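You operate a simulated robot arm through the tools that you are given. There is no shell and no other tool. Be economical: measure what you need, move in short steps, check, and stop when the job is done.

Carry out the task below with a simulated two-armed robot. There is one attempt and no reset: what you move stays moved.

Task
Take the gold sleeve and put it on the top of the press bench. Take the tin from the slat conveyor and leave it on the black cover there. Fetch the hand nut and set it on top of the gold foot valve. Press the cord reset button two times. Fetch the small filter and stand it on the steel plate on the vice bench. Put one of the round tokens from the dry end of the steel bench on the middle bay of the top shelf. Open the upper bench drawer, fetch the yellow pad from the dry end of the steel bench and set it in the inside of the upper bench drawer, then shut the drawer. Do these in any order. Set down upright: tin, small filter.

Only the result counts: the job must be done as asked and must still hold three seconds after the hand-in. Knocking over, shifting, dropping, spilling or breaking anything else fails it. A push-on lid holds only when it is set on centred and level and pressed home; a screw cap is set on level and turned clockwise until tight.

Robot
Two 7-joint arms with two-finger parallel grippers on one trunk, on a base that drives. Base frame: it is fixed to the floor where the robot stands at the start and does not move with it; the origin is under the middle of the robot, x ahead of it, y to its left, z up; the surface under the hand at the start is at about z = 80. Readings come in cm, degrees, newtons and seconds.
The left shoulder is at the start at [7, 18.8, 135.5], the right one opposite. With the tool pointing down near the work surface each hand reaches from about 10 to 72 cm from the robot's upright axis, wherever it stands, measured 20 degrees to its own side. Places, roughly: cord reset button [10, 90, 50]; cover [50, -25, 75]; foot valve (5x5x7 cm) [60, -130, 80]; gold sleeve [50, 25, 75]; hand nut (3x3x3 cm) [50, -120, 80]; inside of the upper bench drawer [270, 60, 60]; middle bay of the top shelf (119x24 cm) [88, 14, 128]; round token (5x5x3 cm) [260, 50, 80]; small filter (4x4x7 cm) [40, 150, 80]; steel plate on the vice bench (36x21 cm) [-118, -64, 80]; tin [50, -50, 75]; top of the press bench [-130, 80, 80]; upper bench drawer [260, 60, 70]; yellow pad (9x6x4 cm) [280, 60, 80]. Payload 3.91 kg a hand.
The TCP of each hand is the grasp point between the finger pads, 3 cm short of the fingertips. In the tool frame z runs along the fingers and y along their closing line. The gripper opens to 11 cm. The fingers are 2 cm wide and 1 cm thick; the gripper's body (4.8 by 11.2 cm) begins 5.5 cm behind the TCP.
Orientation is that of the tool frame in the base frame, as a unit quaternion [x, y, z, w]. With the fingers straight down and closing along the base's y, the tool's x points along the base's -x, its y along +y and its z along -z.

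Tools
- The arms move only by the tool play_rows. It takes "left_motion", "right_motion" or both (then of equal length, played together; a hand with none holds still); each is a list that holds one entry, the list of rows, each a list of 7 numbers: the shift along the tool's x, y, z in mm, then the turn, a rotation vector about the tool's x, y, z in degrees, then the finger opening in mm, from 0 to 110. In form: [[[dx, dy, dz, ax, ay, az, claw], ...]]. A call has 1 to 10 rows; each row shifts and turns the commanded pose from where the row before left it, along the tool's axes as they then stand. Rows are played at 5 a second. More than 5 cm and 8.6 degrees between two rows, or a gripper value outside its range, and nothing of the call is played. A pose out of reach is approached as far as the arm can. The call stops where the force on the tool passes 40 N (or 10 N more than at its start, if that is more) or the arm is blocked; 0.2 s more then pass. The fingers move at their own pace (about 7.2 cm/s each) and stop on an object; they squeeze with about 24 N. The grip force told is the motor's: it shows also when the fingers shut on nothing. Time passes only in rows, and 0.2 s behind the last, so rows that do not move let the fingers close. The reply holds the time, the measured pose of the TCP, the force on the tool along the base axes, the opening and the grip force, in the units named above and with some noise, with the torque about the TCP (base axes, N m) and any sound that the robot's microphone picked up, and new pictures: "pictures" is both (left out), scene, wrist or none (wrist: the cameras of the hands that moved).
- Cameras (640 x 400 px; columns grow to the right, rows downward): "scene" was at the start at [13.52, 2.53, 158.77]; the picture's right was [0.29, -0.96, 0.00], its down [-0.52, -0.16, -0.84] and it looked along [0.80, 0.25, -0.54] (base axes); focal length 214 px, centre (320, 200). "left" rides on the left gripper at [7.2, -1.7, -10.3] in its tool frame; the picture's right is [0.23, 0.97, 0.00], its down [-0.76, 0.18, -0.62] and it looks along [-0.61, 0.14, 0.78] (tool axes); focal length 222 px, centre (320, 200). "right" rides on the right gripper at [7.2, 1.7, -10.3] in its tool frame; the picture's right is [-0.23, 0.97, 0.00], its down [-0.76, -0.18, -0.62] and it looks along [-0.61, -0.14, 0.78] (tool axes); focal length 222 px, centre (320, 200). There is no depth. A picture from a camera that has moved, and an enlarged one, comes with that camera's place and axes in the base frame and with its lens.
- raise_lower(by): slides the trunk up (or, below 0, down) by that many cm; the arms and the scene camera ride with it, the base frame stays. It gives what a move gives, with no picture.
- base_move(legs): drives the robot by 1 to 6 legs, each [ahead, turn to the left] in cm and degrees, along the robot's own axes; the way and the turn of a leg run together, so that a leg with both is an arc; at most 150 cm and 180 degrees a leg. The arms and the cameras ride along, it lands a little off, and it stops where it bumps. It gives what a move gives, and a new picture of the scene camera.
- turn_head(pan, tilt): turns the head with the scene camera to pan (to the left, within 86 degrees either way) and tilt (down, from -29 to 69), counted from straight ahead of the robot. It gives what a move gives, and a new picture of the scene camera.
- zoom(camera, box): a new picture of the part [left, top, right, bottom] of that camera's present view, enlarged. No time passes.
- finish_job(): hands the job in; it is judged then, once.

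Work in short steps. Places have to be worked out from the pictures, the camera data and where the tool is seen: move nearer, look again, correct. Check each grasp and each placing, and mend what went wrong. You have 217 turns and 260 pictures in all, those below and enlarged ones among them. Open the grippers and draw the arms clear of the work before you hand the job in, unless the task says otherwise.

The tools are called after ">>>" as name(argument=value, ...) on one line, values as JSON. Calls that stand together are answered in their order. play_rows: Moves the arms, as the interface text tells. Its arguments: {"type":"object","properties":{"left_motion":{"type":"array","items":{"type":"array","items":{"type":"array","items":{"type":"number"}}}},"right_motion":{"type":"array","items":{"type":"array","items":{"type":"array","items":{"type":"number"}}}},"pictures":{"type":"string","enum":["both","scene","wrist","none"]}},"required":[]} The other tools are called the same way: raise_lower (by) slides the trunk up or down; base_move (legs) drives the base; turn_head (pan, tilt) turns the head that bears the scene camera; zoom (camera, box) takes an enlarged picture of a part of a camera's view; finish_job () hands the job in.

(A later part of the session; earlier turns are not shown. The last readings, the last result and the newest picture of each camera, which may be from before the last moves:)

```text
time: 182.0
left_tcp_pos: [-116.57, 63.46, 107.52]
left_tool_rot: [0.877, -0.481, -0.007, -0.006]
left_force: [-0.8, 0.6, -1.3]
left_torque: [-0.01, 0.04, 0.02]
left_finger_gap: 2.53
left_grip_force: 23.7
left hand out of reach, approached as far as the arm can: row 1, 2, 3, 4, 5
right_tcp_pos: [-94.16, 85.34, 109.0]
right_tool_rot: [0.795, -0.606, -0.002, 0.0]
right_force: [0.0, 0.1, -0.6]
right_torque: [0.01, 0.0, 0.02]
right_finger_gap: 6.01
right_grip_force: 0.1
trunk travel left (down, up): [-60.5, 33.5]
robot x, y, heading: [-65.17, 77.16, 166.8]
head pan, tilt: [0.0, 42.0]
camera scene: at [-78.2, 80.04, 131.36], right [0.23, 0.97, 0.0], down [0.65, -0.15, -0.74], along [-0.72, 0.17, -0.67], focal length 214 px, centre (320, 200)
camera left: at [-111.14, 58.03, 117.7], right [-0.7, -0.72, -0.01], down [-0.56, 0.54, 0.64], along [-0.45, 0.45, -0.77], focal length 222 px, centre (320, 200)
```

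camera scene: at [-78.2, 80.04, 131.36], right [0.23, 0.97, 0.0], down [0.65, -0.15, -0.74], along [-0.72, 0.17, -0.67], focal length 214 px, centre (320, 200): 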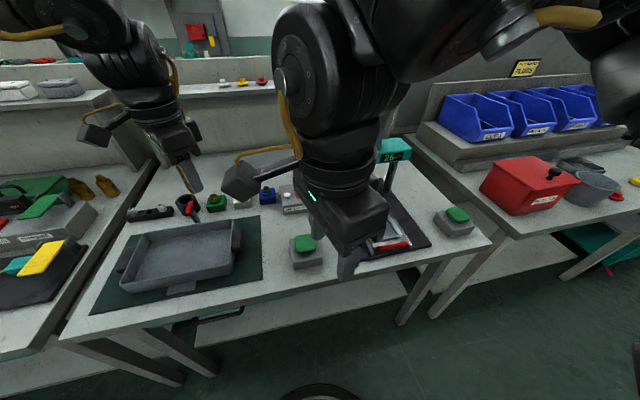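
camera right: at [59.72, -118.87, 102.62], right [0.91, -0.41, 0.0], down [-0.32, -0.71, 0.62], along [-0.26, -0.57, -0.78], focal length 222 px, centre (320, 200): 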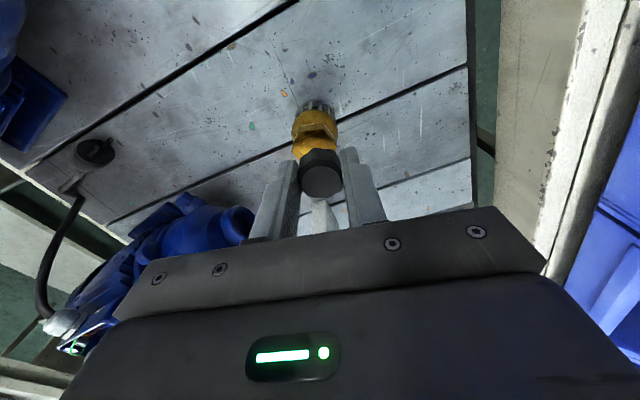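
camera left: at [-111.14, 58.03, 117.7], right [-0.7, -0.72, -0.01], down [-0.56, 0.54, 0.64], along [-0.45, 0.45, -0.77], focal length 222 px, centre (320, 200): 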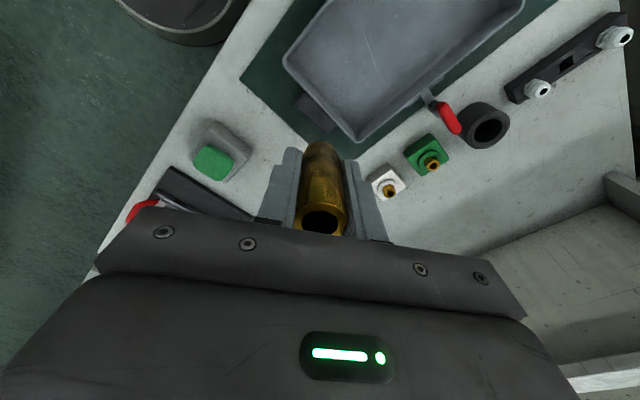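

The left arm's inner limit is ~25 cm lateral, so turn the base right 13.5° to bring it over the spot.

>>> base_move(legs=[[0, -13.5]])

>>> raise_lower(by=-13)

>>> zoom(camera="left", box=[0, 0, 640, 400])

```text
time: 183.2
left_tcp_pos: [-118.34, 75.78, 107.53]
left_tool_rot: [0.815, -0.579, -0.006, -0.006]
left_force: [-0.6, 0.0, -1.2]
left_torque: [-0.04, -0.02, -0.03]
left_finger_gap: 2.5
left_grip_force: 24.3
right_tcp_pos: [-91.37, 91.83, 108.97]
right_tool_rot: [0.719, -0.695, -0.002, -0.001]
right_force: [-1.0, -0.6, -0.4]
right_torque: [0.03, 0.01, 0.0]
right_finger_gap: 5.99
right_grip_force: 0.1
trunk travel left (down, up): [-60.5, 33.5]
robot x, y, heading: [-64.85, 76.98, 153.3]
head pan, tilt: [0.0, 42.0]
camera scene: at [-77.15, 83.0, 131.36], right [0.45, 0.9, 0.0], down [0.6, -0.3, -0.74], along [-0.66, 0.33, -0.67], focal length 214 px, centre (320, 200)
```

scene: 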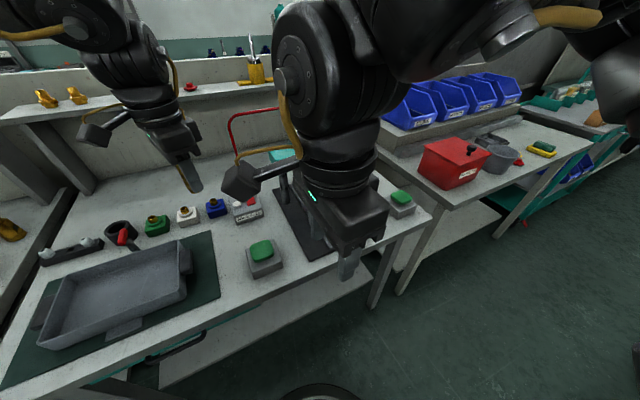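

```text
time: 184.8
left_tcp_pos: [-118.29, 75.76, 94.55]
left_tool_rot: [0.815, -0.58, -0.005, -0.007]
left_force: [0.2, -0.4, -1.3]
left_torque: [0.0, 0.03, -0.05]
left_finger_gap: 2.51
left_grip_force: 23.9
right_tcp_pos: [-91.41, 91.8, 96.1]
right_tool_rot: [0.719, -0.695, -0.002, 0.0]
right_force: [-0.4, 0.3, -0.3]
right_torque: [0.0, -0.05, 0.01]
right_finger_gap: 6.02
right_grip_force: 0.1
trunk travel left (down, up): [-47.5, 46.5]
robot x, y, heading: [-65.18, 77.26, 153.5]
head pan, tilt: [0.0, 42.0]
```

```text
1.00 times, centred on (320, 200) of left (not enlarged: the box is as wide or as high as the picture)
camera zoom: at [-114.31, 69.23, 104.72], right [-0.85, -0.53, -0.01], down [-0.42, 0.65, 0.64], along [-0.33, 0.54, -0.77], focal length 222 px, centre (320, 200)
```

zoom: 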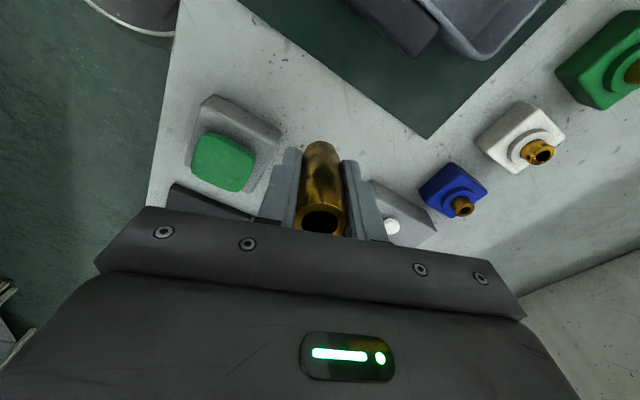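

Sleeve is over a free patch. Lower it to the bench top.

>>> play_rows(left_motion=[[[0, 0, 40, 0, 0, 0, 0], [0, 0, 40, 0, 0, 0, 0], [0, 0, 20, 0, 0, 0, 0], [0, 0, 4, 0, 0, 0, 0], [0, 0, 3, 0, 0, 0, 0]]], pictures="wrist")

```text
time: 186.0
left_tcp_pos: [-118.27, 75.98, 83.79]
left_tool_rot: [0.815, -0.58, -0.006, -0.006]
left_force: [-0.1, -0.3, -1.1]
left_torque: [0.0, -0.05, -0.01]
left_finger_gap: 2.5
left_grip_force: 24.3
right_tcp_pos: [-91.3, 91.87, 96.0]
right_tool_rot: [0.719, -0.695, -0.001, 0.0]
right_force: [0.4, -0.5, 0.0]
right_torque: [0.03, 0.0, 0.0]
right_finger_gap: 6.0
right_grip_force: 0.0
trunk travel left (down, up): [-47.5, 46.5]
robot x, y, heading: [-65.16, 77.12, 153.5]
head pan, tilt: [0.0, 42.0]
camera left: at [-114.27, 69.41, 94.04], right [-0.85, -0.53, -0.01], down [-0.42, 0.65, 0.64], along [-0.33, 0.54, -0.77], focal length 222 px, centre (320, 200)
```

left: 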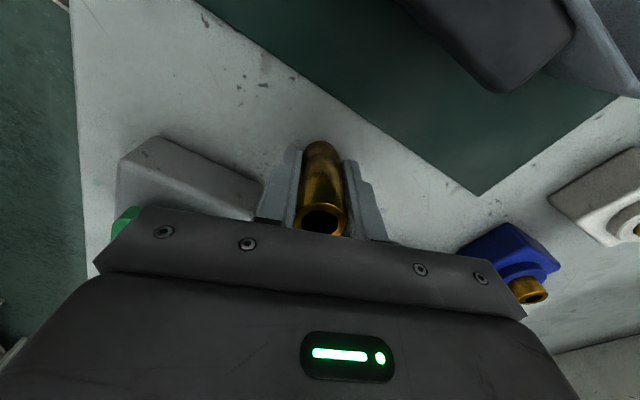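

Not touching yet; lower in 3 mm steps until contact.

>>> play_rows(left_motion=[[[0, 0, 3, 0, 0, 0, 0], [0, 0, 3, 0, 0, 0, 0], [0, 0, 3, 0, 0, 0, 0]]], pictures="none")

```text
time: 186.8
left_tcp_pos: [-118.22, 76.07, 83.13]
left_tool_rot: [0.814, -0.58, -0.008, -0.007]
left_force: [-0.6, 0.0, 22.1]
left_torque: [0.0, 0.15, -0.04]
left_finger_gap: 2.49
left_grip_force: 24.0
right_tcp_pos: [-91.16, 91.84, 95.92]
right_tool_rot: [0.718, -0.696, -0.002, 0.001]
right_force: [-0.5, -0.3, 0.4]
right_torque: [-0.01, 0.04, 0.01]
right_finger_gap: 6.0
right_grip_force: 0.0
trunk travel left (down, up): [-47.5, 46.5]
robot x, y, heading: [-65.14, 76.94, 153.6]
head pan, tilt: [0.0, 42.0]
```

Contact. Relieve, open, and rise.

>>> play_rows(left_motion=[[[0, 0, -3, 0, 0, 0, 0], [0, 0, 0, 0, 0, 0, 45], [0, 0, 0, 0, 0, 0, 55], [0, 0, -35, 0, 0, 0, 55], [0, 0, -40, 0, 0, 0, 55], [0, 0, -40, 0, 0, 0, 55]]], pictures="wrist")

```text
time: 188.2
left_tcp_pos: [-118.54, 75.52, 94.74]
left_tool_rot: [0.816, -0.579, -0.007, -0.007]
left_force: [0.2, 0.0, -0.2]
left_torque: [0.03, 0.02, 0.02]
left_finger_gap: 5.51
left_grip_force: 0.0
right_tcp_pos: [-91.38, 91.79, 95.91]
right_tool_rot: [0.719, -0.695, -0.001, 0.0]
right_force: [0.5, 0.9, -0.1]
right_torque: [0.01, 0.04, -0.01]
right_finger_gap: 5.98
right_grip_force: 0.0
trunk travel left (down, up): [-47.5, 46.5]
robot x, y, heading: [-65.17, 77.37, 153.5]
head pan, tilt: [0.0, 42.0]
camera left: at [-114.47, 68.99, 104.93], right [-0.85, -0.53, -0.01], down [-0.42, 0.65, 0.64], along [-0.34, 0.54, -0.77], focal length 222 px, centre (320, 200)
```

left: 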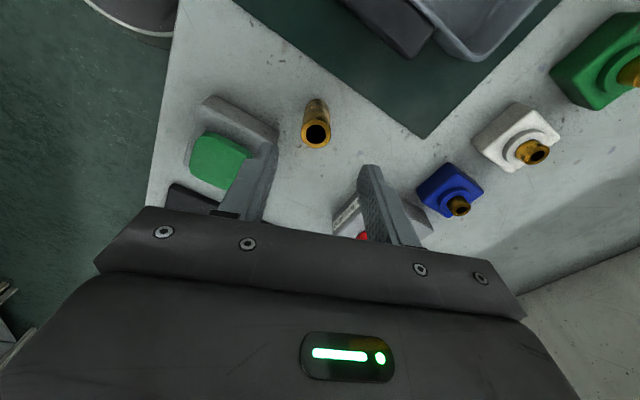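

Sleeve stands on the bench. Raise the trunk, back away, and turn to face the conveyor end with the reset box and filter.

>>> raise_lower(by=22)

>>> base_move(legs=[[-25, 0], [0, -118]])

>>> turn_head(pan=0, tilt=35)

```text
time: 190.5
left_tcp_pos: [-118.57, 75.52, 116.64]
left_tool_rot: [0.816, -0.578, -0.006, -0.007]
left_force: [-0.7, 0.1, -0.3]
left_torque: [0.01, -0.02, -0.03]
left_finger_gap: 5.49
left_grip_force: 0.0
right_tcp_pos: [-91.39, 91.84, 117.98]
right_tool_rot: [0.718, -0.696, -0.001, 0.0]
right_force: [-1.2, 0.6, 0.6]
right_torque: [-0.02, 0.01, 0.01]
right_finger_gap: 6.02
right_grip_force: 0.1
trunk travel left (down, up): [-69.5, 24.5]
robot x, y, heading: [-65.28, 77.16, 153.6]
head pan, tilt: [0.0, 42.0]
```

```text
time: 197.4
left_tcp_pos: [-16.78, 112.81, 116.68]
left_tool_rot: [0.098, 0.995, -0.003, 0.009]
left_force: [0.6, -0.1, -0.2]
left_torque: [0.01, 0.02, 0.0]
left_finger_gap: 5.48
left_grip_force: 0.0
right_tcp_pos: [-16.48, 81.08, 117.9]
right_tool_rot: [0.246, 0.969, 0.0, 0.0]
right_force: [-0.1, -0.7, 0.6]
right_torque: [0.0, 0.03, 0.0]
right_finger_gap: 6.0
right_grip_force: 0.1
trunk travel left (down, up): [-69.5, 24.5]
robot x, y, heading: [-42.55, 66.09, 33.4]
head pan, tilt: [0.0, 42.0]
camera scene: at [-31.26, 73.09, 140.36], right [0.55, -0.84, 0.0], down [-0.56, -0.37, -0.74], along [0.62, 0.41, -0.67], focal length 214 px, centre (320, 200)
```

scene: 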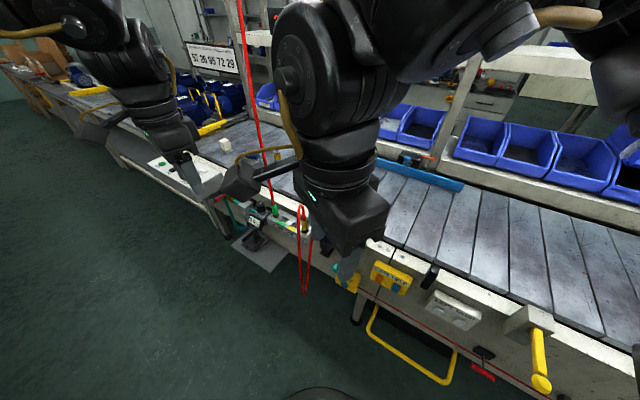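

```text
time: 198.0
left_tcp_pos: [-16.78, 112.76, 116.64]
left_tool_rot: [0.098, 0.995, -0.003, 0.008]
left_force: [-0.2, 0.2, -0.1]
left_torque: [-0.01, 0.01, -0.01]
left_finger_gap: 5.51
left_grip_force: 0.1
right_tcp_pos: [-16.44, 81.08, 117.8]
right_tool_rot: [0.246, 0.969, 0.001, 0.001]
right_force: [1.0, -0.2, 0.9]
right_torque: [0.0, 0.02, -0.01]
right_finger_gap: 6.01
right_grip_force: 0.1
trunk travel left (down, up): [-69.5, 24.5]
robot x, y, heading: [-42.46, 65.66, 33.2]
head pan, tilt: [0.0, 35.0]
camera scene: at [-30.88, 73.31, 141.41], right [0.55, -0.84, 0.0], down [-0.48, -0.31, -0.82], along [0.69, 0.45, -0.57], focal length 214 px, centre (320, 200)
```

scene: 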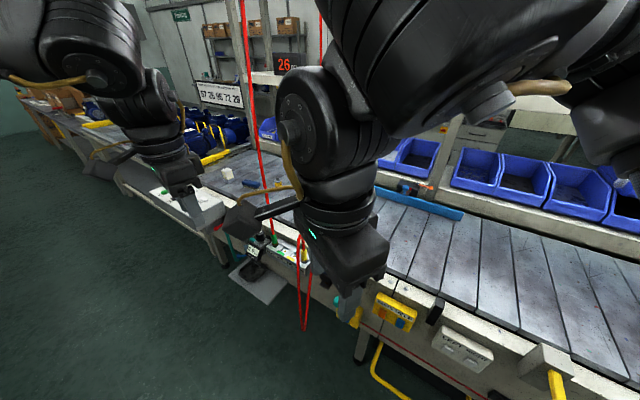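

Need a clearer view: turn the base so the yellow box lies between/outside the arms.

>>> base_move(legs=[[0, -40]])

>>> turn_head(pan=10, tilt=50)

```text
time: 200.4
left_tcp_pos: [7.81, 84.14, 116.72]
left_tool_rot: [0.443, 0.896, -0.005, 0.007]
left_force: [-0.2, -0.3, -0.3]
left_torque: [0.0, 0.03, -0.01]
left_finger_gap: 5.5
left_grip_force: 0.0
right_tcp_pos: [-12.89, 60.2, 117.95]
right_tool_rot: [0.572, 0.82, -0.001, 0.002]
right_force: [0.5, -0.2, 0.6]
right_torque: [0.01, 0.0, 0.06]
right_finger_gap: 6.0
right_grip_force: 0.0
trunk travel left (down, up): [-69.5, 24.5]
robot x, y, heading: [-42.38, 65.77, -8.2]
head pan, tilt: [0.0, 35.0]
camera scene: at [-28.77, 63.83, 141.41], right [-0.14, -0.99, 0.0], down [-0.57, 0.08, -0.82], along [0.81, -0.12, -0.57], focal length 214 px, centre (320, 200)
```

scene: 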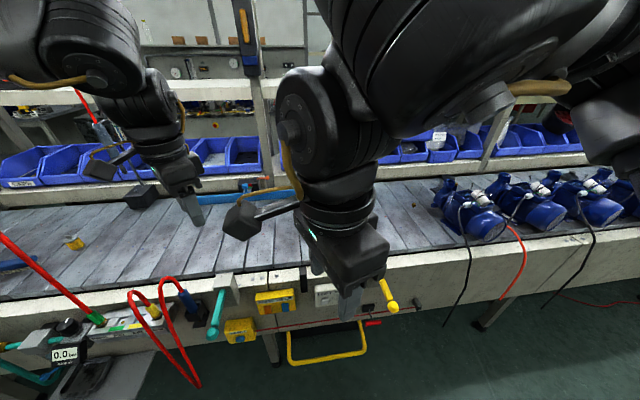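

```text
time: 201.1
left_tcp_pos: [7.69, 84.17, 116.78]
left_tool_rot: [0.442, 0.897, -0.005, 0.007]
left_force: [0.3, 0.7, 0.7]
left_torque: [0.0, 0.02, -0.01]
left_finger_gap: 5.48
left_grip_force: 0.0
right_tcp_pos: [-12.92, 60.22, 118.0]
right_tool_rot: [0.572, 0.82, 0.0, 0.002]
right_force: [-0.2, 0.9, -0.8]
right_torque: [-0.02, -0.01, 0.02]
right_finger_gap: 5.98
right_grip_force: 0.0
trunk travel left (down, up): [-69.5, 24.5]
robot x, y, heading: [-42.66, 65.4, -8.1]
head pan, tilt: [10.0, 50.0]
camera scene: at [-29.79, 65.26, 139.25], right [0.03, -1.0, 0.0], down [-0.77, -0.02, -0.64], along [0.64, 0.02, -0.77], focal length 214 px, centre (320, 200)
```

scene: 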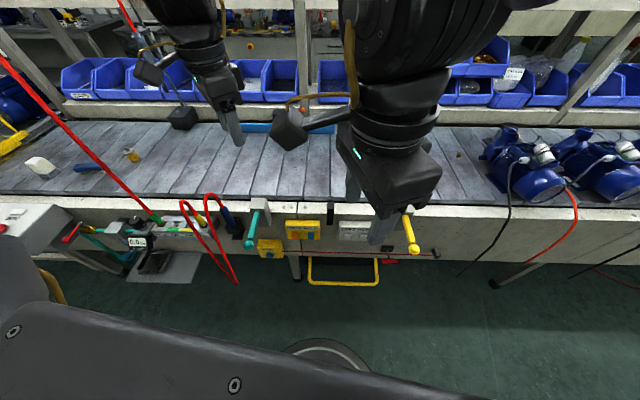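

>>> zoom(camera="scene", box=[200, 180, 440, 300])

>>> zoom(camera="scene", box=[0, 120, 240, 280])

```text
2.67 times, centred on (320, 240) of scene
camera zoom: at [-29.79, 65.26, 139.25], right [0.03, -1.0, 0.0], down [-0.77, -0.02, -0.64], along [0.64, 0.02, -0.77], focal length 572 px, centre (320, 93)
```

zoom: 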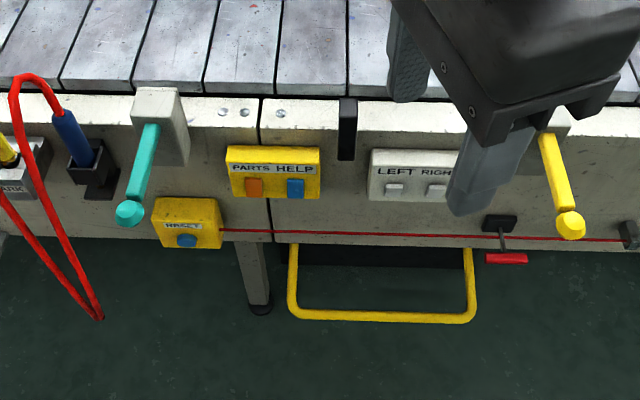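

```text
2.50 times, centred on (120, 200) of scene
camera zoom: at [-29.79, 65.26, 139.25], right [0.03, -1.0, 0.0], down [-0.77, -0.02, -0.64], along [0.64, 0.02, -0.77], focal length 536 px, centre (820, 200)
```

zoom: 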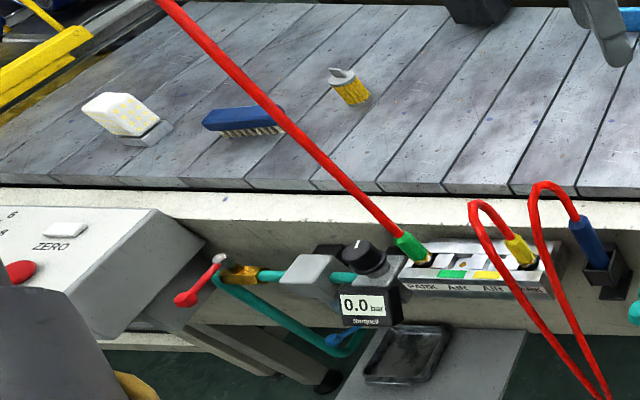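

The RESET box's blue button is at about [11.5, 89, 47–50], under a lever, so I'll press it horizontally with closed left fingertips. First draw the left hand back and reorient it: yaw to face +x, then tilt up to horizontal.

>>> play_rows(left_motion=[[[40, 0, 0, 0, 0, -8.5, 0], [40, 0, 0, 0, 0, -8.5, 0], [30, 0, 0, 0, 0, -8.5, 0], [0, 0, 0, 0, 0, -8.5, 0], [0, 0, 0, 0, 0, -8.5, 0], [0, 0, 0, 0, 0, -8.5, 0]]], pictures="none")

>>> play_rows(left_motion=[[[0, 0, 0, 0, -8.5, 0, 0], [0, 0, 0, 0, -8.5, 0, 0], [0, 0, 0, 0, -8.5, 0, 0], [0, 0, 0, 0, -8.5, 0, 0], [0, 0, 0, 0, -8.5, 0, 0], [0, 0, 0, 0, -8.5, 0, 0], [0, 0, 0, 0, -8.5, 0, 0], [0, 0, 0, 0, -8.5, 0, 0], [0, 0, 0, 0, -8.5, 0, 0], [0, 0, 0, 0, -8.5, 0, 0]]], pictures="none")

```text
time: 202.5
left_tcp_pos: [0.16, 91.84, 116.47]
left_tool_rot: [0.012, 1.0, -0.008, 0.004]
left_force: [0.1, 0.7, 0.0]
left_torque: [0.01, 0.01, 0.0]
left_finger_gap: 0.0
left_grip_force: 24.7
right_tcp_pos: [-12.85, 60.19, 117.95]
right_tool_rot: [0.573, 0.819, 0.0, 0.002]
right_force: [-0.2, 0.7, 0.3]
right_torque: [-0.01, 0.0, 0.02]
right_finger_gap: 6.0
right_grip_force: 0.0
trunk travel left (down, up): [-69.5, 24.5]
robot x, y, heading: [-42.32, 65.95, -8.3]
head pan, tilt: [10.0, 50.0]
```

```text
time: 204.7
left_tcp_pos: [12.0, 99.43, 125.23]
left_tool_rot: [0.027, 0.763, -0.02, 0.646]
left_force: [-0.4, -0.1, 0.1]
left_torque: [0.0, 0.02, -0.03]
left_finger_gap: 0.0
left_grip_force: 24.1
left hand out of reach, approached as far as the arm can: row 1, 2, 3, 4, 5, 6, 7, 8, 9, 10
right_tcp_pos: [-12.96, 60.51, 117.94]
right_tool_rot: [0.572, 0.82, -0.002, 0.001]
right_force: [-1.2, 0.8, 0.5]
right_torque: [-0.05, -0.01, 0.02]
right_finger_gap: 6.02
right_grip_force: 0.1
trunk travel left (down, up): [-69.5, 24.5]
robot x, y, heading: [-42.12, 65.31, -8.0]
head pan, tilt: [10.0, 50.0]
```

Hand is nearly horizontal. Retract it 18 cm, finish the tilt, then lower the trunk.

>>> play_rows(left_motion=[[[0, -20, -45, 0, -5, 0, 0], [0, -20, -45, 0, -4.5, 0, 0], [0, -20, -45, 0, 0, 0, 0], [20, -20, -40, 0, 0, 0, 0]]], pictures="none")

>>> raise_lower(by=-50)

>>> turn_head(pan=25, tilt=30)

```text
time: 205.7
left_tcp_pos: [8.74, 103.05, 130.33]
left_tool_rot: [0.026, 0.708, -0.021, 0.706]
left_force: [-0.2, -0.1, -0.8]
left_torque: [0.01, 0.03, -0.02]
left_finger_gap: 0.0
left_grip_force: 24.1
left hand out of reach, approached as far as the arm can: row 1, 2, 3, 4
right_tcp_pos: [-12.92, 60.08, 118.0]
right_tool_rot: [0.573, 0.82, -0.001, 0.001]
right_force: [-0.2, 0.2, 0.2]
right_torque: [0.02, -0.01, 0.01]
right_finger_gap: 5.99
right_grip_force: 0.1
trunk travel left (down, up): [-69.5, 24.5]
robot x, y, heading: [-42.3, 66.25, -8.4]
head pan, tilt: [10.0, 50.0]
```

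```text
refused: -50 is not a number from -40 to 40
```

```text
time: 206.6
left_tcp_pos: [8.64, 103.18, 130.43]
left_tool_rot: [0.027, 0.708, -0.021, 0.705]
left_force: [-0.7, -0.3, -0.1]
left_torque: [-0.01, 0.04, -0.02]
left_finger_gap: 0.03
left_grip_force: 24.1
right_tcp_pos: [-12.96, 60.13, 117.98]
right_tool_rot: [0.572, 0.82, -0.001, 0.002]
right_force: [0.1, 0.3, -0.2]
right_torque: [-0.01, -0.01, -0.03]
right_finger_gap: 6.0
right_grip_force: 0.0
trunk travel left (down, up): [-69.5, 24.5]
robot x, y, heading: [-42.3, 65.89, -8.3]
head pan, tilt: [25.0, 30.0]
camera scene: at [-28.85, 67.7, 142.18], right [0.29, -0.96, 0.0], down [-0.48, -0.14, -0.87], along [0.83, 0.25, -0.5], focal length 214 px, centre (320, 200)
```

scene: 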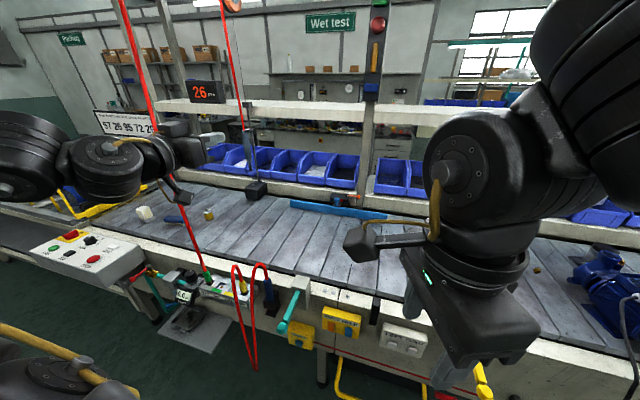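

Back the base up 18 cm instead, then lower the trunk in two stages.

>>> base_move(legs=[[-22, 8]])

>>> raise_lower(by=-40)

>>> play_rows(left_motion=[[[40, 0, 0, 0, 0, 0, 0], [40, 0, 0, 0, 0, 0, 0], [40, 0, 0, 0, 0, 0, 0], [40, 0, 0, 0, 0, 0, 0]]], pictures="scene")

```text
time: 208.3
left_tcp_pos: [-19.32, 111.57, 130.51]
left_tool_rot: [-0.023, 0.708, 0.028, 0.705]
left_force: [1.0, 0.4, 0.5]
left_torque: [0.02, -0.03, -0.01]
left_finger_gap: 0.02
left_grip_force: 23.5
right_tcp_pos: [-34.59, 66.05, 117.98]
right_tool_rot: [0.514, 0.858, 0.001, 0.0]
right_force: [0.5, -0.4, 0.4]
right_torque: [0.02, 0.03, 0.01]
right_finger_gap: 6.0
right_grip_force: 0.0
trunk travel left (down, up): [-69.5, 24.5]
robot x, y, heading: [-64.91, 67.25, -0.3]
head pan, tilt: [25.0, 30.0]
camera scene: at [-51.45, 71.24, 142.18], right [0.42, -0.91, 0.0], down [-0.45, -0.21, -0.87], along [0.79, 0.36, -0.5], focal length 214 px, centre (320, 200)
```

scene: 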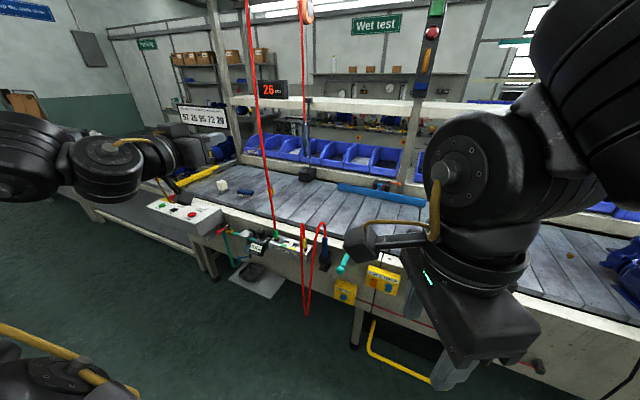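

```text
time: 212.1
left_tcp_pos: [-19.25, 111.6, 90.5]
left_tool_rot: [-0.024, 0.708, 0.027, 0.706]
left_force: [0.4, 0.0, -1.1]
left_torque: [-0.01, 0.01, 0.02]
left_finger_gap: 0.0
left_grip_force: 24.5
right_tcp_pos: [-34.65, 66.05, 78.1]
right_tool_rot: [0.514, 0.858, 0.001, 0.0]
right_force: [-1.0, -1.2, 0.5]
right_torque: [-0.03, 0.0, 0.01]
right_finger_gap: 6.01
right_grip_force: 0.0
trunk travel left (down, up): [-29.5, 64.5]
robot x, y, heading: [-64.83, 67.4, 0.0]
head pan, tilt: [25.0, 30.0]
```

```text
time: 213.3
left_tcp_pos: [-18.0, 113.3, 72.71]
left_tool_rot: [-0.015, 0.752, 0.032, 0.658]
left_force: [0.1, 0.8, -0.5]
left_torque: [0.01, -0.01, -0.03]
left_finger_gap: 0.0
left_grip_force: 23.9
left hand out of reach, approached as far as the arm can: row 1, 2, 3
right_tcp_pos: [-34.63, 66.06, 77.97]
right_tool_rot: [0.514, 0.858, -0.001, 0.002]
right_force: [0.6, -0.9, 0.2]
right_torque: [-0.01, -0.01, 0.01]
right_finger_gap: 6.01
right_grip_force: 0.1
trunk travel left (down, up): [-29.5, 64.5]
robot x, y, heading: [-64.7, 67.87, -0.1]
head pan, tilt: [25.0, 30.0]
stopped in row 4 (left hand): the arm was blocked; the commanded pose is now the measured one
camera scene: at [-51.49, 71.25, 102.19], right [0.42, -0.91, 0.0], down [-0.45, -0.21, -0.87], along [0.79, 0.36, -0.5], focal length 214 px, centre (320, 200)
```

scene: 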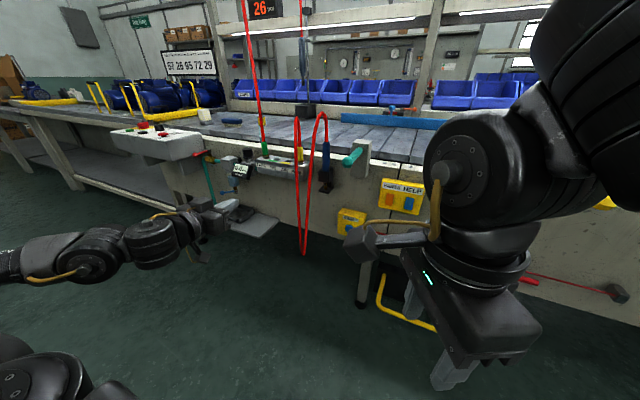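

Lower the trunk 25 cm further so the hand is at button height, then look.

>>> raise_lower(by=-24)

>>> zoom(camera="left", box=[0, 0, 640, 400])

>>> zoom(camera="scene", box=[160, 60, 480, 260])

```text
time: 215.8
left_tcp_pos: [-17.91, 113.25, 48.87]
left_tool_rot: [-0.015, 0.752, 0.032, 0.658]
left_force: [0.3, 1.3, 0.5]
left_torque: [0.02, -0.03, 0.0]
left_finger_gap: 0.0
left_grip_force: 24.3
right_tcp_pos: [-34.64, 65.97, 53.99]
right_tool_rot: [0.513, 0.858, 0.001, 0.001]
right_force: [0.2, 0.4, 0.1]
right_torque: [0.0, 0.0, 0.0]
right_finger_gap: 6.03
right_grip_force: 0.0
trunk travel left (down, up): [-5.5, 88.5]
robot x, y, heading: [-64.9, 67.49, -0.3]
head pan, tilt: [25.0, 30.0]
```

```text
1.00 times, centred on (320, 200) of left (not enlarged: the box is as wide or as high as the picture)
camera zoom: at [-29.03, 110.99, 42.88], right [-0.09, 0.98, -0.2], down [-0.53, 0.12, 0.84], along [0.84, 0.18, 0.5], focal length 222 px, centre (320, 200)
```

zoom: 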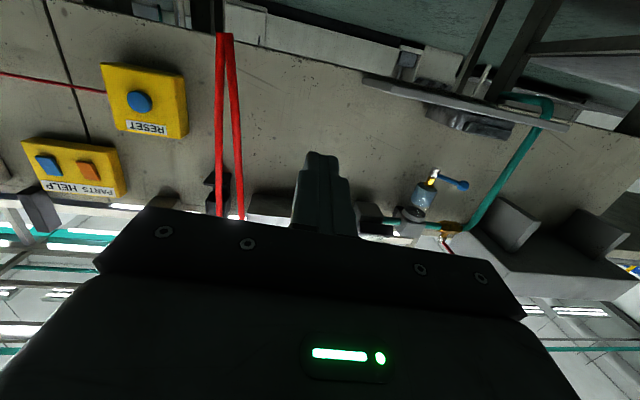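

```text
2.00 times, centred on (320, 160) of scene
camera zoom: at [-51.52, 71.21, 78.2], right [0.42, -0.91, 0.0], down [-0.45, -0.21, -0.87], along [0.79, 0.36, -0.5], focal length 429 px, centre (320, 280)
```

zoom: 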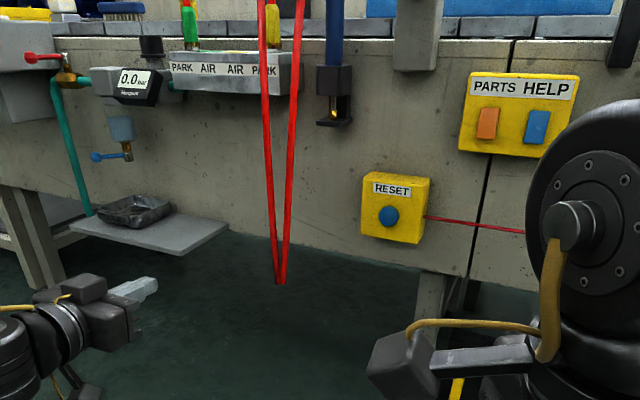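

Triangulated: button at [10.8, 87.7, 53.2]. Move the left hand sideways in front of it, staying clear of the hanging hose.

>>> play_rows(left_motion=[[[-8, -42, 0, 0, 0, 0, 0], [-8, -42, 0, 0, 0, 0, 0], [-8, -42, 0, 0, 0, 0, 0], [-8, -42, 0, 0, 0, 0, 0], [-8, -42, 0, 0, 0, 0, 0], [-8, -42, 0, 0, 0, 0, 0]]], pictures="wrist")

```text
time: 217.2
left_tcp_pos: [-10.4, 93.95, 51.42]
left_tool_rot: [-0.016, 0.753, 0.033, 0.658]
left_force: [-0.6, 1.1, 0.3]
left_torque: [0.01, 0.03, 0.01]
left_finger_gap: 0.02
left_grip_force: 23.7
left hand out of reach, approached as far as the arm can: row 1, 2, 3, 4, 5
right_tcp_pos: [-34.57, 65.94, 53.86]
right_tool_rot: [0.514, 0.858, -0.001, 0.001]
right_force: [0.2, 0.9, -0.1]
right_torque: [0.02, -0.02, -0.01]
right_finger_gap: 6.0
right_grip_force: 0.0
trunk travel left (down, up): [-5.5, 88.5]
robot x, y, heading: [-64.35, 67.43, -0.6]
head pan, tilt: [25.0, 30.0]
camera left: at [-21.44, 91.66, 45.51], right [-0.1, 0.98, -0.2], down [-0.53, 0.12, 0.84], along [0.84, 0.19, 0.5], focal length 222 px, centre (320, 200)
```

left: 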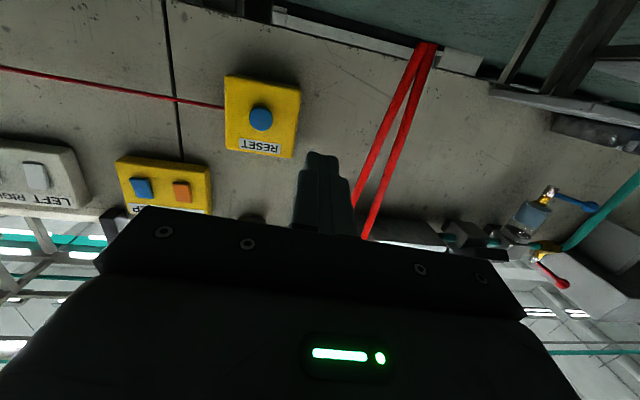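

>>> play_rows(left_motion=[[[-10, -31, 0, 0, 0, 0, 0], [-10, -31, 0, 0, 0, 0, 0]]], pictures="wrist")

```text
time: 217.8
left_tcp_pos: [-9.85, 87.63, 53.1]
left_tool_rot: [-0.016, 0.752, 0.033, 0.658]
left_force: [-0.6, 0.0, 0.7]
left_torque: [0.02, 0.05, -0.02]
left_finger_gap: 0.0
left_grip_force: 24.0
right_tcp_pos: [-34.71, 66.05, 54.02]
right_tool_rot: [0.513, 0.858, 0.0, 0.002]
right_force: [0.0, 0.4, 0.2]
right_torque: [-0.03, -0.04, 0.01]
right_finger_gap: 5.98
right_grip_force: 0.1
trunk travel left (down, up): [-5.5, 88.5]
robot x, y, heading: [-64.97, 67.26, -0.3]
head pan, tilt: [25.0, 30.0]
camera left: at [-20.98, 85.3, 47.27], right [-0.1, 0.98, -0.2], down [-0.53, 0.12, 0.84], along [0.84, 0.18, 0.5], focal length 222 px, centre (320, 200)
```

left: 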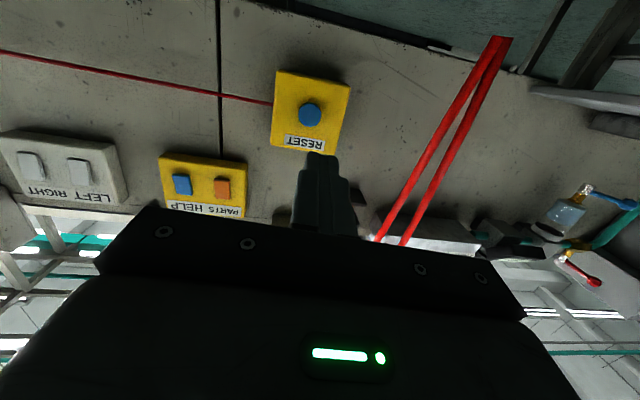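

Advance 12 cm toward the button and recheck alignment.

>>> play_rows(left_motion=[[[-6, -3, 40, 0, 0, 0, 0], [-6, -2, 40, 0, 0, 0, 0], [-6, -2, 40, 0, 0, 0, 0]]], pictures="both")

```text
time: 218.6
left_tcp_pos: [2.09, 88.06, 53.05]
left_tool_rot: [-0.015, 0.753, 0.033, 0.657]
left_force: [0.2, -0.6, 0.6]
left_torque: [-0.01, 0.05, 0.02]
left_finger_gap: 0.0
left_grip_force: 24.2
right_tcp_pos: [-34.63, 65.97, 54.0]
right_tool_rot: [0.514, 0.858, 0.0, 0.002]
right_force: [-0.1, -0.3, 0.3]
right_torque: [0.02, -0.02, 0.0]
right_finger_gap: 6.0
right_grip_force: 0.1
trunk travel left (down, up): [-5.5, 88.5]
robot x, y, heading: [-64.61, 67.81, -0.2]
head pan, tilt: [25.0, 30.0]
camera scene: at [-51.52, 71.2, 78.2], right [0.42, -0.91, 0.0], down [-0.45, -0.21, -0.87], along [0.79, 0.36, -0.5], focal length 214 px, centre (320, 200)
camera left: at [-8.91, 85.65, 47.25], right [-0.09, 0.98, -0.2], down [-0.53, 0.12, 0.84], along [0.85, 0.18, 0.5], focal length 222 px, centre (320, 200)
```

scene: 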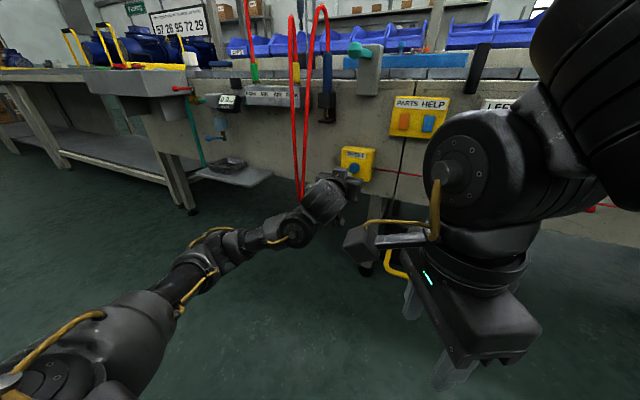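
left: 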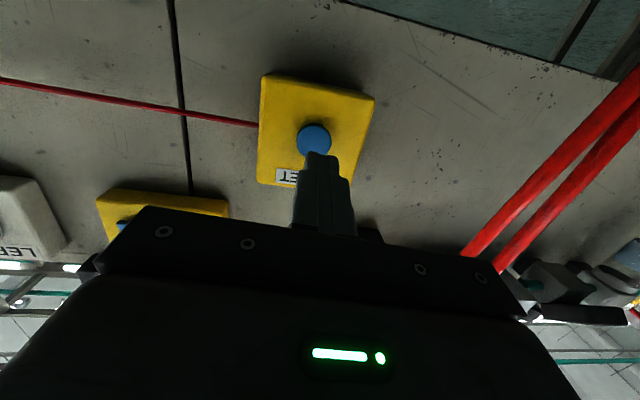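

Aligned. Advance to near contact, then small steps to press.

>>> play_rows(left_motion=[[[-6, -6, 40, 0, 0, 0, 0], [-1, -1, 8, 0, 0, 0, 0], [-1, -1, 5, 0, 0, 0, 0]]], pictures="wrist")

```text
time: 219.4
left_tcp_pos: [7.57, 87.78, 53.56]
left_tool_rot: [-0.017, 0.752, 0.034, 0.658]
left_force: [-2.5, 1.2, -0.6]
left_torque: [0.03, 0.06, 0.02]
left_finger_gap: 0.0
left_grip_force: 23.8
right_tcp_pos: [-34.63, 65.92, 53.95]
right_tool_rot: [0.513, 0.858, 0.0, 0.001]
right_force: [-0.1, 1.0, 0.1]
right_torque: [0.0, 0.0, -0.01]
right_finger_gap: 6.01
right_grip_force: 0.0
trunk travel left (down, up): [-5.5, 88.5]
robot x, y, heading: [-64.85, 67.56, -0.3]
head pan, tilt: [25.0, 30.0]
heard: click
camera left: at [-3.51, 85.5, 47.63], right [-0.09, 0.98, -0.2], down [-0.53, 0.12, 0.84], along [0.84, 0.18, 0.5], focal length 222 px, centre (320, 200)
```

left: 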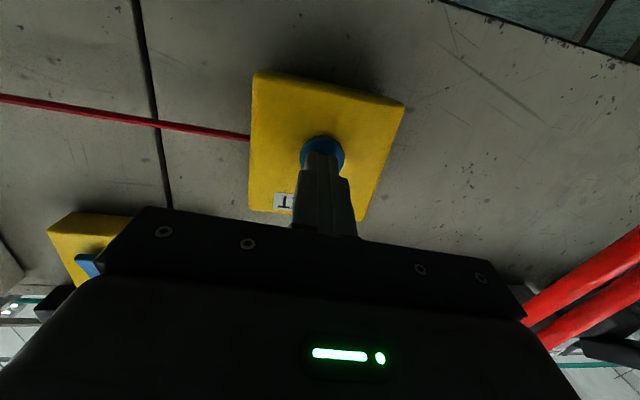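

A click was heard: first press. Retreat 2.5 cm and press once more.

>>> play_rows(left_motion=[[[3, 2, -25, 0, 0, 0, 0], [0, 0, 0, 0, 0, 0, 0], [0, 0, 0, 0, 0, 0, 0]]], pictures="none")

>>> play_rows(left_motion=[[[-2, -1, 15, 0, 0, 0, 0], [-1, -1, 10, 0, 0, 0, 0]]], pictures="none")

```text
time: 220.2
left_tcp_pos: [5.06, 87.97, 53.51]
left_tool_rot: [-0.015, 0.752, 0.032, 0.658]
left_force: [-0.6, 0.7, -0.5]
left_torque: [0.02, 0.02, -0.01]
left_finger_gap: 0.02
left_grip_force: 24.2
right_tcp_pos: [-34.64, 66.05, 53.99]
right_tool_rot: [0.514, 0.858, 0.0, 0.002]
right_force: [0.3, 0.9, 0.1]
right_torque: [-0.04, -0.01, -0.02]
right_finger_gap: 5.98
right_grip_force: 0.1
trunk travel left (down, up): [-5.5, 88.5]
robot x, y, heading: [-64.55, 67.38, -0.3]
head pan, tilt: [25.0, 30.0]
```

```text
time: 220.8
left_tcp_pos: [7.56, 87.8, 53.78]
left_tool_rot: [-0.015, 0.751, 0.032, 0.659]
left_force: [-1.6, 0.2, 0.4]
left_torque: [-0.01, 0.01, -0.03]
left_finger_gap: 0.0
left_grip_force: 23.8
right_tcp_pos: [-34.56, 65.94, 54.06]
right_tool_rot: [0.514, 0.858, 0.0, 0.001]
right_force: [0.0, -0.2, 0.6]
right_torque: [0.03, 0.02, 0.01]
right_finger_gap: 5.98
right_grip_force: 0.0
trunk travel left (down, up): [-5.5, 88.5]
robot x, y, heading: [-64.76, 67.89, -0.3]
head pan, tilt: [25.0, 30.0]
```

No click yet; push slightly deeper in 2 mm steps.

>>> play_rows(left_motion=[[[0, 0, 2, 0, 0, 0, 0]]], pictures="none")

```text
time: 221.2
left_tcp_pos: [7.64, 87.81, 53.75]
left_tool_rot: [-0.015, 0.751, 0.032, 0.659]
left_force: [-3.3, -1.9, 0.1]
left_torque: [0.04, 0.01, 0.01]
left_finger_gap: 0.01
left_grip_force: 23.3
right_tcp_pos: [-34.7, 65.88, 53.97]
right_tool_rot: [0.514, 0.858, 0.001, 0.001]
right_force: [-0.6, 0.7, 0.5]
right_torque: [-0.03, -0.01, 0.03]
right_finger_gap: 6.01
right_grip_force: 0.1
trunk travel left (down, up): [-5.5, 88.5]
robot x, y, heading: [-64.86, 67.36, -0.4]
head pan, tilt: [25.0, 30.0]
heard: click
```

Second click heard: button done. Withdraw the hand, then raise the trunk.

>>> play_rows(left_motion=[[[3, 2, -40, 0, 0, 0, 0], [3, 2, -45, 0, 0, 0, 0], [3, 2, -45, 0, 0, 0, 0], [3, 2, -45, 0, 0, 0, 0]]], pictures="none")

>>> base_move(legs=[[-12, 0]])

>>> raise_lower(by=40)

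>>> raise_lower(by=24)

```text
time: 222.2
left_tcp_pos: [-10.21, 87.36, 55.16]
left_tool_rot: [-0.016, 0.752, 0.033, 0.658]
left_force: [0.7, 0.0, -0.5]
left_torque: [-0.01, -0.02, -0.01]
left_finger_gap: 0.02
left_grip_force: 24.3
right_tcp_pos: [-34.59, 65.89, 53.98]
right_tool_rot: [0.514, 0.858, 0.001, 0.002]
right_force: [0.5, -0.4, -0.9]
right_torque: [0.04, 0.03, -0.02]
right_finger_gap: 5.99
right_grip_force: 0.0
trunk travel left (down, up): [-5.5, 88.5]
robot x, y, heading: [-65.04, 67.46, -0.3]
head pan, tilt: [25.0, 30.0]
```

```text
time: 223.4
left_tcp_pos: [-22.08, 87.28, 54.97]
left_tool_rot: [-0.015, 0.752, 0.032, 0.659]
left_force: [-0.6, -0.2, 0.6]
left_torque: [-0.03, -0.03, -0.04]
left_finger_gap: 0.0
left_grip_force: 23.4
right_tcp_pos: [-46.63, 66.03, 54.07]
right_tool_rot: [0.513, 0.858, 0.001, 0.001]
right_force: [0.4, 0.7, 0.3]
right_torque: [0.03, -0.01, 0.01]
right_finger_gap: 6.01
right_grip_force: 0.0
trunk travel left (down, up): [-5.5, 88.5]
robot x, y, heading: [-76.87, 67.65, -0.0]
head pan, tilt: [25.0, 30.0]
camera scene: at [-63.52, 71.25, 78.19], right [0.42, -0.91, 0.0], down [-0.45, -0.21, -0.87], along [0.79, 0.36, -0.5], focal length 214 px, centre (320, 200)
```

scene: 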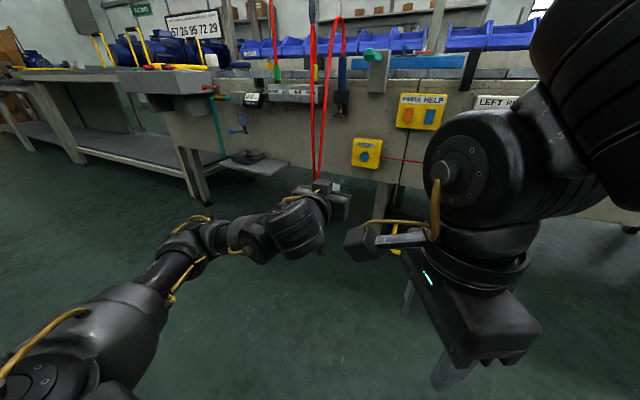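

```text
time: 227.3
left_tcp_pos: [-22.15, 87.29, 95.12]
left_tool_rot: [-0.015, 0.752, 0.032, 0.658]
left_force: [0.7, 0.2, 0.5]
left_torque: [0.01, 0.0, 0.0]
left_finger_gap: 0.01
left_grip_force: 24.3
right_tcp_pos: [-46.6, 65.99, 93.97]
right_tool_rot: [0.513, 0.858, 0.001, 0.001]
right_force: [-0.3, 0.8, -0.4]
right_torque: [0.03, 0.01, 0.0]
right_finger_gap: 6.02
right_grip_force: 0.1
trunk travel left (down, up): [-45.5, 48.5]
robot x, y, heading: [-76.84, 67.07, -0.4]
head pan, tilt: [25.0, 30.0]
```

```text
time: 229.8
left_tcp_pos: [-22.08, 87.15, 119.1]
left_tool_rot: [-0.016, 0.752, 0.033, 0.658]
left_force: [0.2, -0.7, 0.2]
left_torque: [0.0, 0.0, -0.01]
left_finger_gap: 0.0
left_grip_force: 24.1
right_tcp_pos: [-46.6, 66.04, 118.02]
right_tool_rot: [0.513, 0.858, 0.0, 0.001]
right_force: [0.1, 0.1, -0.8]
right_torque: [0.02, 0.03, 0.0]
right_finger_gap: 5.98
right_grip_force: 0.1
trunk travel left (down, up): [-69.5, 24.5]
robot x, y, heading: [-76.22, 67.51, -0.3]
head pan, tilt: [25.0, 30.0]
```

Left arm now has a better elbow-low posture. Rotate the left tool back to pointing down.

>>> play_rows(left_motion=[[[0, 0, 0, 0, 8.3, 0, 60], [0, 0, 0, 0, 8.3, 0, 60], [0, 0, 0, 0, 8.3, 0, 60], [0, 0, 0, 0, 8.3, 0, 60], [0, 0, 0, 0, 8.3, 0, 60], [0, 0, 0, 0, 8.3, 0, 60], [0, 0, 0, 0, 8.3, 0, 60], [0, 0, 0, 0, 8.3, 0, 60], [0, 0, 0, 0, 8.3, 0, 60], [0, 0, 0, 0, 7, 0, 60]]], pictures="none")

>>> base_move(legs=[[0, 70], [65, 0], [0, -70]])

>>> turn_head(pan=0, tilt=40)

```text
time: 232.0
left_tcp_pos: [-22.23, 87.38, 119.0]
left_tool_rot: [-0.019, 0.797, 0.032, 0.603]
left_force: [0.4, -0.3, 0.0]
left_torque: [0.01, -0.02, -0.01]
left_finger_gap: 6.0
left_grip_force: 0.1
left hand out of reach, approached as far as the arm can: row 2, 3, 4, 5, 6, 7, 8, 9, 10
right_tcp_pos: [-46.6, 65.94, 117.94]
right_tool_rot: [0.513, 0.858, 0.0, 0.001]
right_force: [-0.4, -0.4, -0.6]
right_torque: [0.02, 0.01, -0.01]
right_finger_gap: 5.99
right_grip_force: 0.0
trunk travel left (down, up): [-69.5, 24.5]
robot x, y, heading: [-76.43, 67.87, 0.1]
head pan, tilt: [25.0, 30.0]
```

```text
time: 241.8
left_tcp_pos: [-3.31, 149.83, 118.9]
left_tool_rot: [-0.024, 0.797, 0.036, 0.602]
left_force: [1.2, -0.5, 0.0]
left_torque: [0.02, 0.02, 0.0]
left_finger_gap: 5.97
left_grip_force: 0.1
right_tcp_pos: [-27.39, 128.31, 118.01]
right_tool_rot: [0.507, 0.862, 0.0, 0.001]
right_force: [-0.1, -0.8, -0.5]
right_torque: [0.02, 0.0, 0.0]
right_finger_gap: 6.0
right_grip_force: 0.1
trunk travel left (down, up): [-69.5, 24.5]
robot x, y, heading: [-57.61, 129.15, 0.4]
head pan, tilt: [25.0, 30.0]
camera scene: at [-44.36, 133.27, 142.19], right [0.43, -0.9, 0.0], down [-0.45, -0.22, -0.87], along [0.78, 0.37, -0.5], focal length 214 px, centre (320, 200)
```

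scene: 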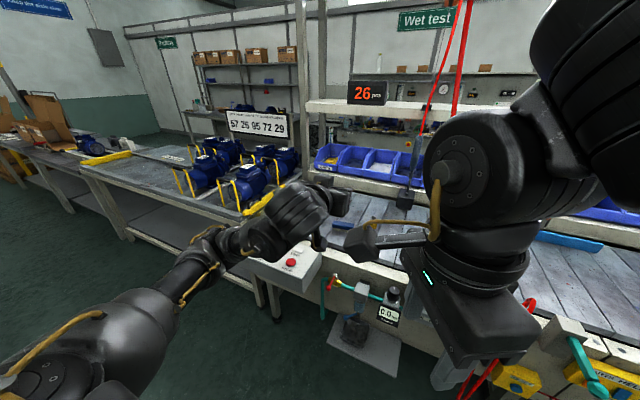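

```text
time: 242.7
left_tcp_pos: [-3.23, 149.97, 119.02]
left_tool_rot: [-0.024, 0.798, 0.036, 0.602]
left_force: [0.4, 1.0, -0.5]
left_torque: [-0.01, -0.03, -0.02]
left_finger_gap: 5.99
left_grip_force: 0.0
right_tcp_pos: [-27.46, 128.31, 117.98]
right_tool_rot: [0.507, 0.862, 0.001, 0.001]
right_force: [-0.2, -0.4, 0.2]
right_torque: [0.0, 0.0, -0.01]
right_finger_gap: 6.0
right_grip_force: 0.1
trunk travel left (down, up): [-69.5, 24.5]
robot x, y, heading: [-57.61, 129.25, 0.4]
head pan, tilt: [0.0, 40.0]
camera scene: at [-44.02, 129.47, 140.66], right [0.01, -1.0, 0.0], down [-0.64, -0.01, -0.77], along [0.77, 0.01, -0.64], focal length 214 px, centre (320, 200)
```

scene: 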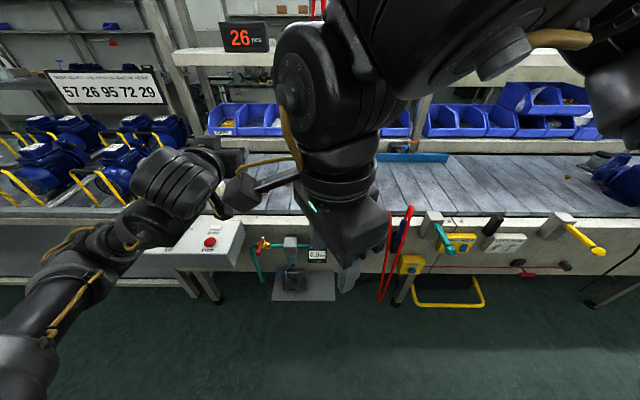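

Use the right arm for the filter. First retract the left hand toward the body, then look with the right arm swung aside.

>>> play_rows(left_motion=[[[0, 0, -40, 0, 0, 0, 60], [0, 0, -40, 0, 0, 0, 60], [0, 0, -40, 0, 0, 0, 60], [0, 0, -40, 0, 0, 0, 60], [0, 0, -40, 0, 0, 0, 60]]], right_motion=[[[0, -40, 0, 0, 0, 0, 110], [0, -40, 0, 0, 0, 0, 110], [0, -40, 0, 0, 0, 0, 110], [0, -40, 0, 0, 0, 0, 110], [0, 0, 0, 0, 0, 0, 110]]], pictures="scene")

```text
time: 243.6
left_tcp_pos: [-4.59, 149.53, 119.6]
left_tool_rot: [-0.023, 0.796, 0.036, 0.604]
left_force: [0.0, -0.2, 0.7]
left_torque: [0.02, 0.04, 0.0]
left_finger_gap: 6.0
left_grip_force: 0.0
left hand out of reach, approached as far as the arm can: row 1, 2, 3, 4
right_tcp_pos: [-38.16, 121.86, 118.14]
right_tool_rot: [0.524, 0.851, 0.006, 0.011]
right_force: [26.2, -0.3, 9.4]
right_torque: [-0.09, 2.25, 0.57]
right_finger_gap: 9.88
right_grip_force: 0.0
right hand out of reach, approached as far as the arm can: row 4
trunk travel left (down, up): [-69.5, 24.5]
robot x, y, heading: [-57.38, 128.92, 0.5]
head pan, tilt: [0.0, 40.0]
stopped in row 4 (right hand): the force on the tool passed its limit at 97 N (the readings are from after the stop); the commanded pose is now the measured one
camera scene: at [-44.52, 129.14, 140.71], right [0.01, -1.0, 0.0], down [-0.64, -0.01, -0.77], along [0.77, 0.01, -0.64], focal length 214 px, centre (320, 200)
```

scene: 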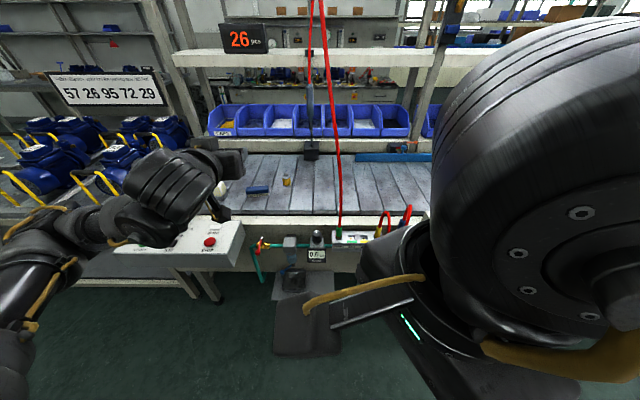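

The right hand touched the chest; move it forward again. Meanwhile zoom at the filter.

>>> zoom(camera="scene", box=[200, 140, 360, 240])

>>> play_rows(right_motion=[[[-20, 30, 0, 0, 0, 0, 110], [-30, 30, 0, 0, 0, 0, 110], [-30, 30, 0, 0, 0, 0, 110]]], pictures="none")

```text
4.00 times, centred on (280, 190) of scene
camera zoom: at [-44.52, 129.14, 140.71], right [0.01, -1.0, 0.0], down [-0.64, -0.01, -0.77], along [0.77, 0.01, -0.64], focal length 858 px, centre (480, 240)
```

zoom: 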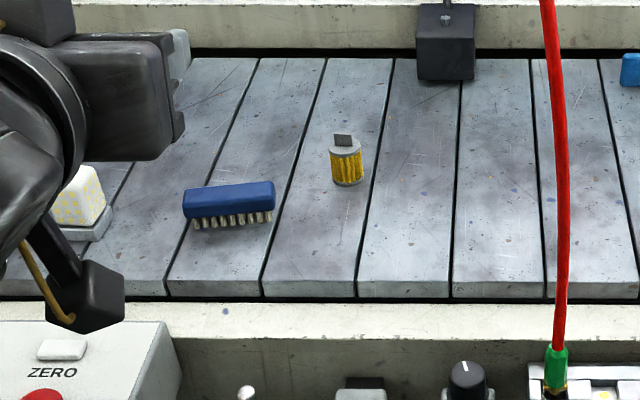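

```text
time: 244.4
left_tcp_pos: [-4.09, 149.84, 119.15]
left_tool_rot: [-0.024, 0.798, 0.036, 0.601]
left_force: [-0.3, -0.9, -0.4]
left_torque: [0.03, -0.02, 0.0]
left_finger_gap: 6.01
left_grip_force: 0.0
right_tcp_pos: [-25.98, 118.7, 118.2]
right_tool_rot: [0.523, 0.853, 0.003, 0.01]
right_force: [1.4, 0.3, 0.6]
right_torque: [0.03, 0.01, -0.03]
right_finger_gap: 10.99
right_grip_force: 0.1
trunk travel left (down, up): [-69.5, 24.5]
robot x, y, heading: [-57.5, 129.91, 0.7]
head pan, tilt: [0.0, 40.0]
```

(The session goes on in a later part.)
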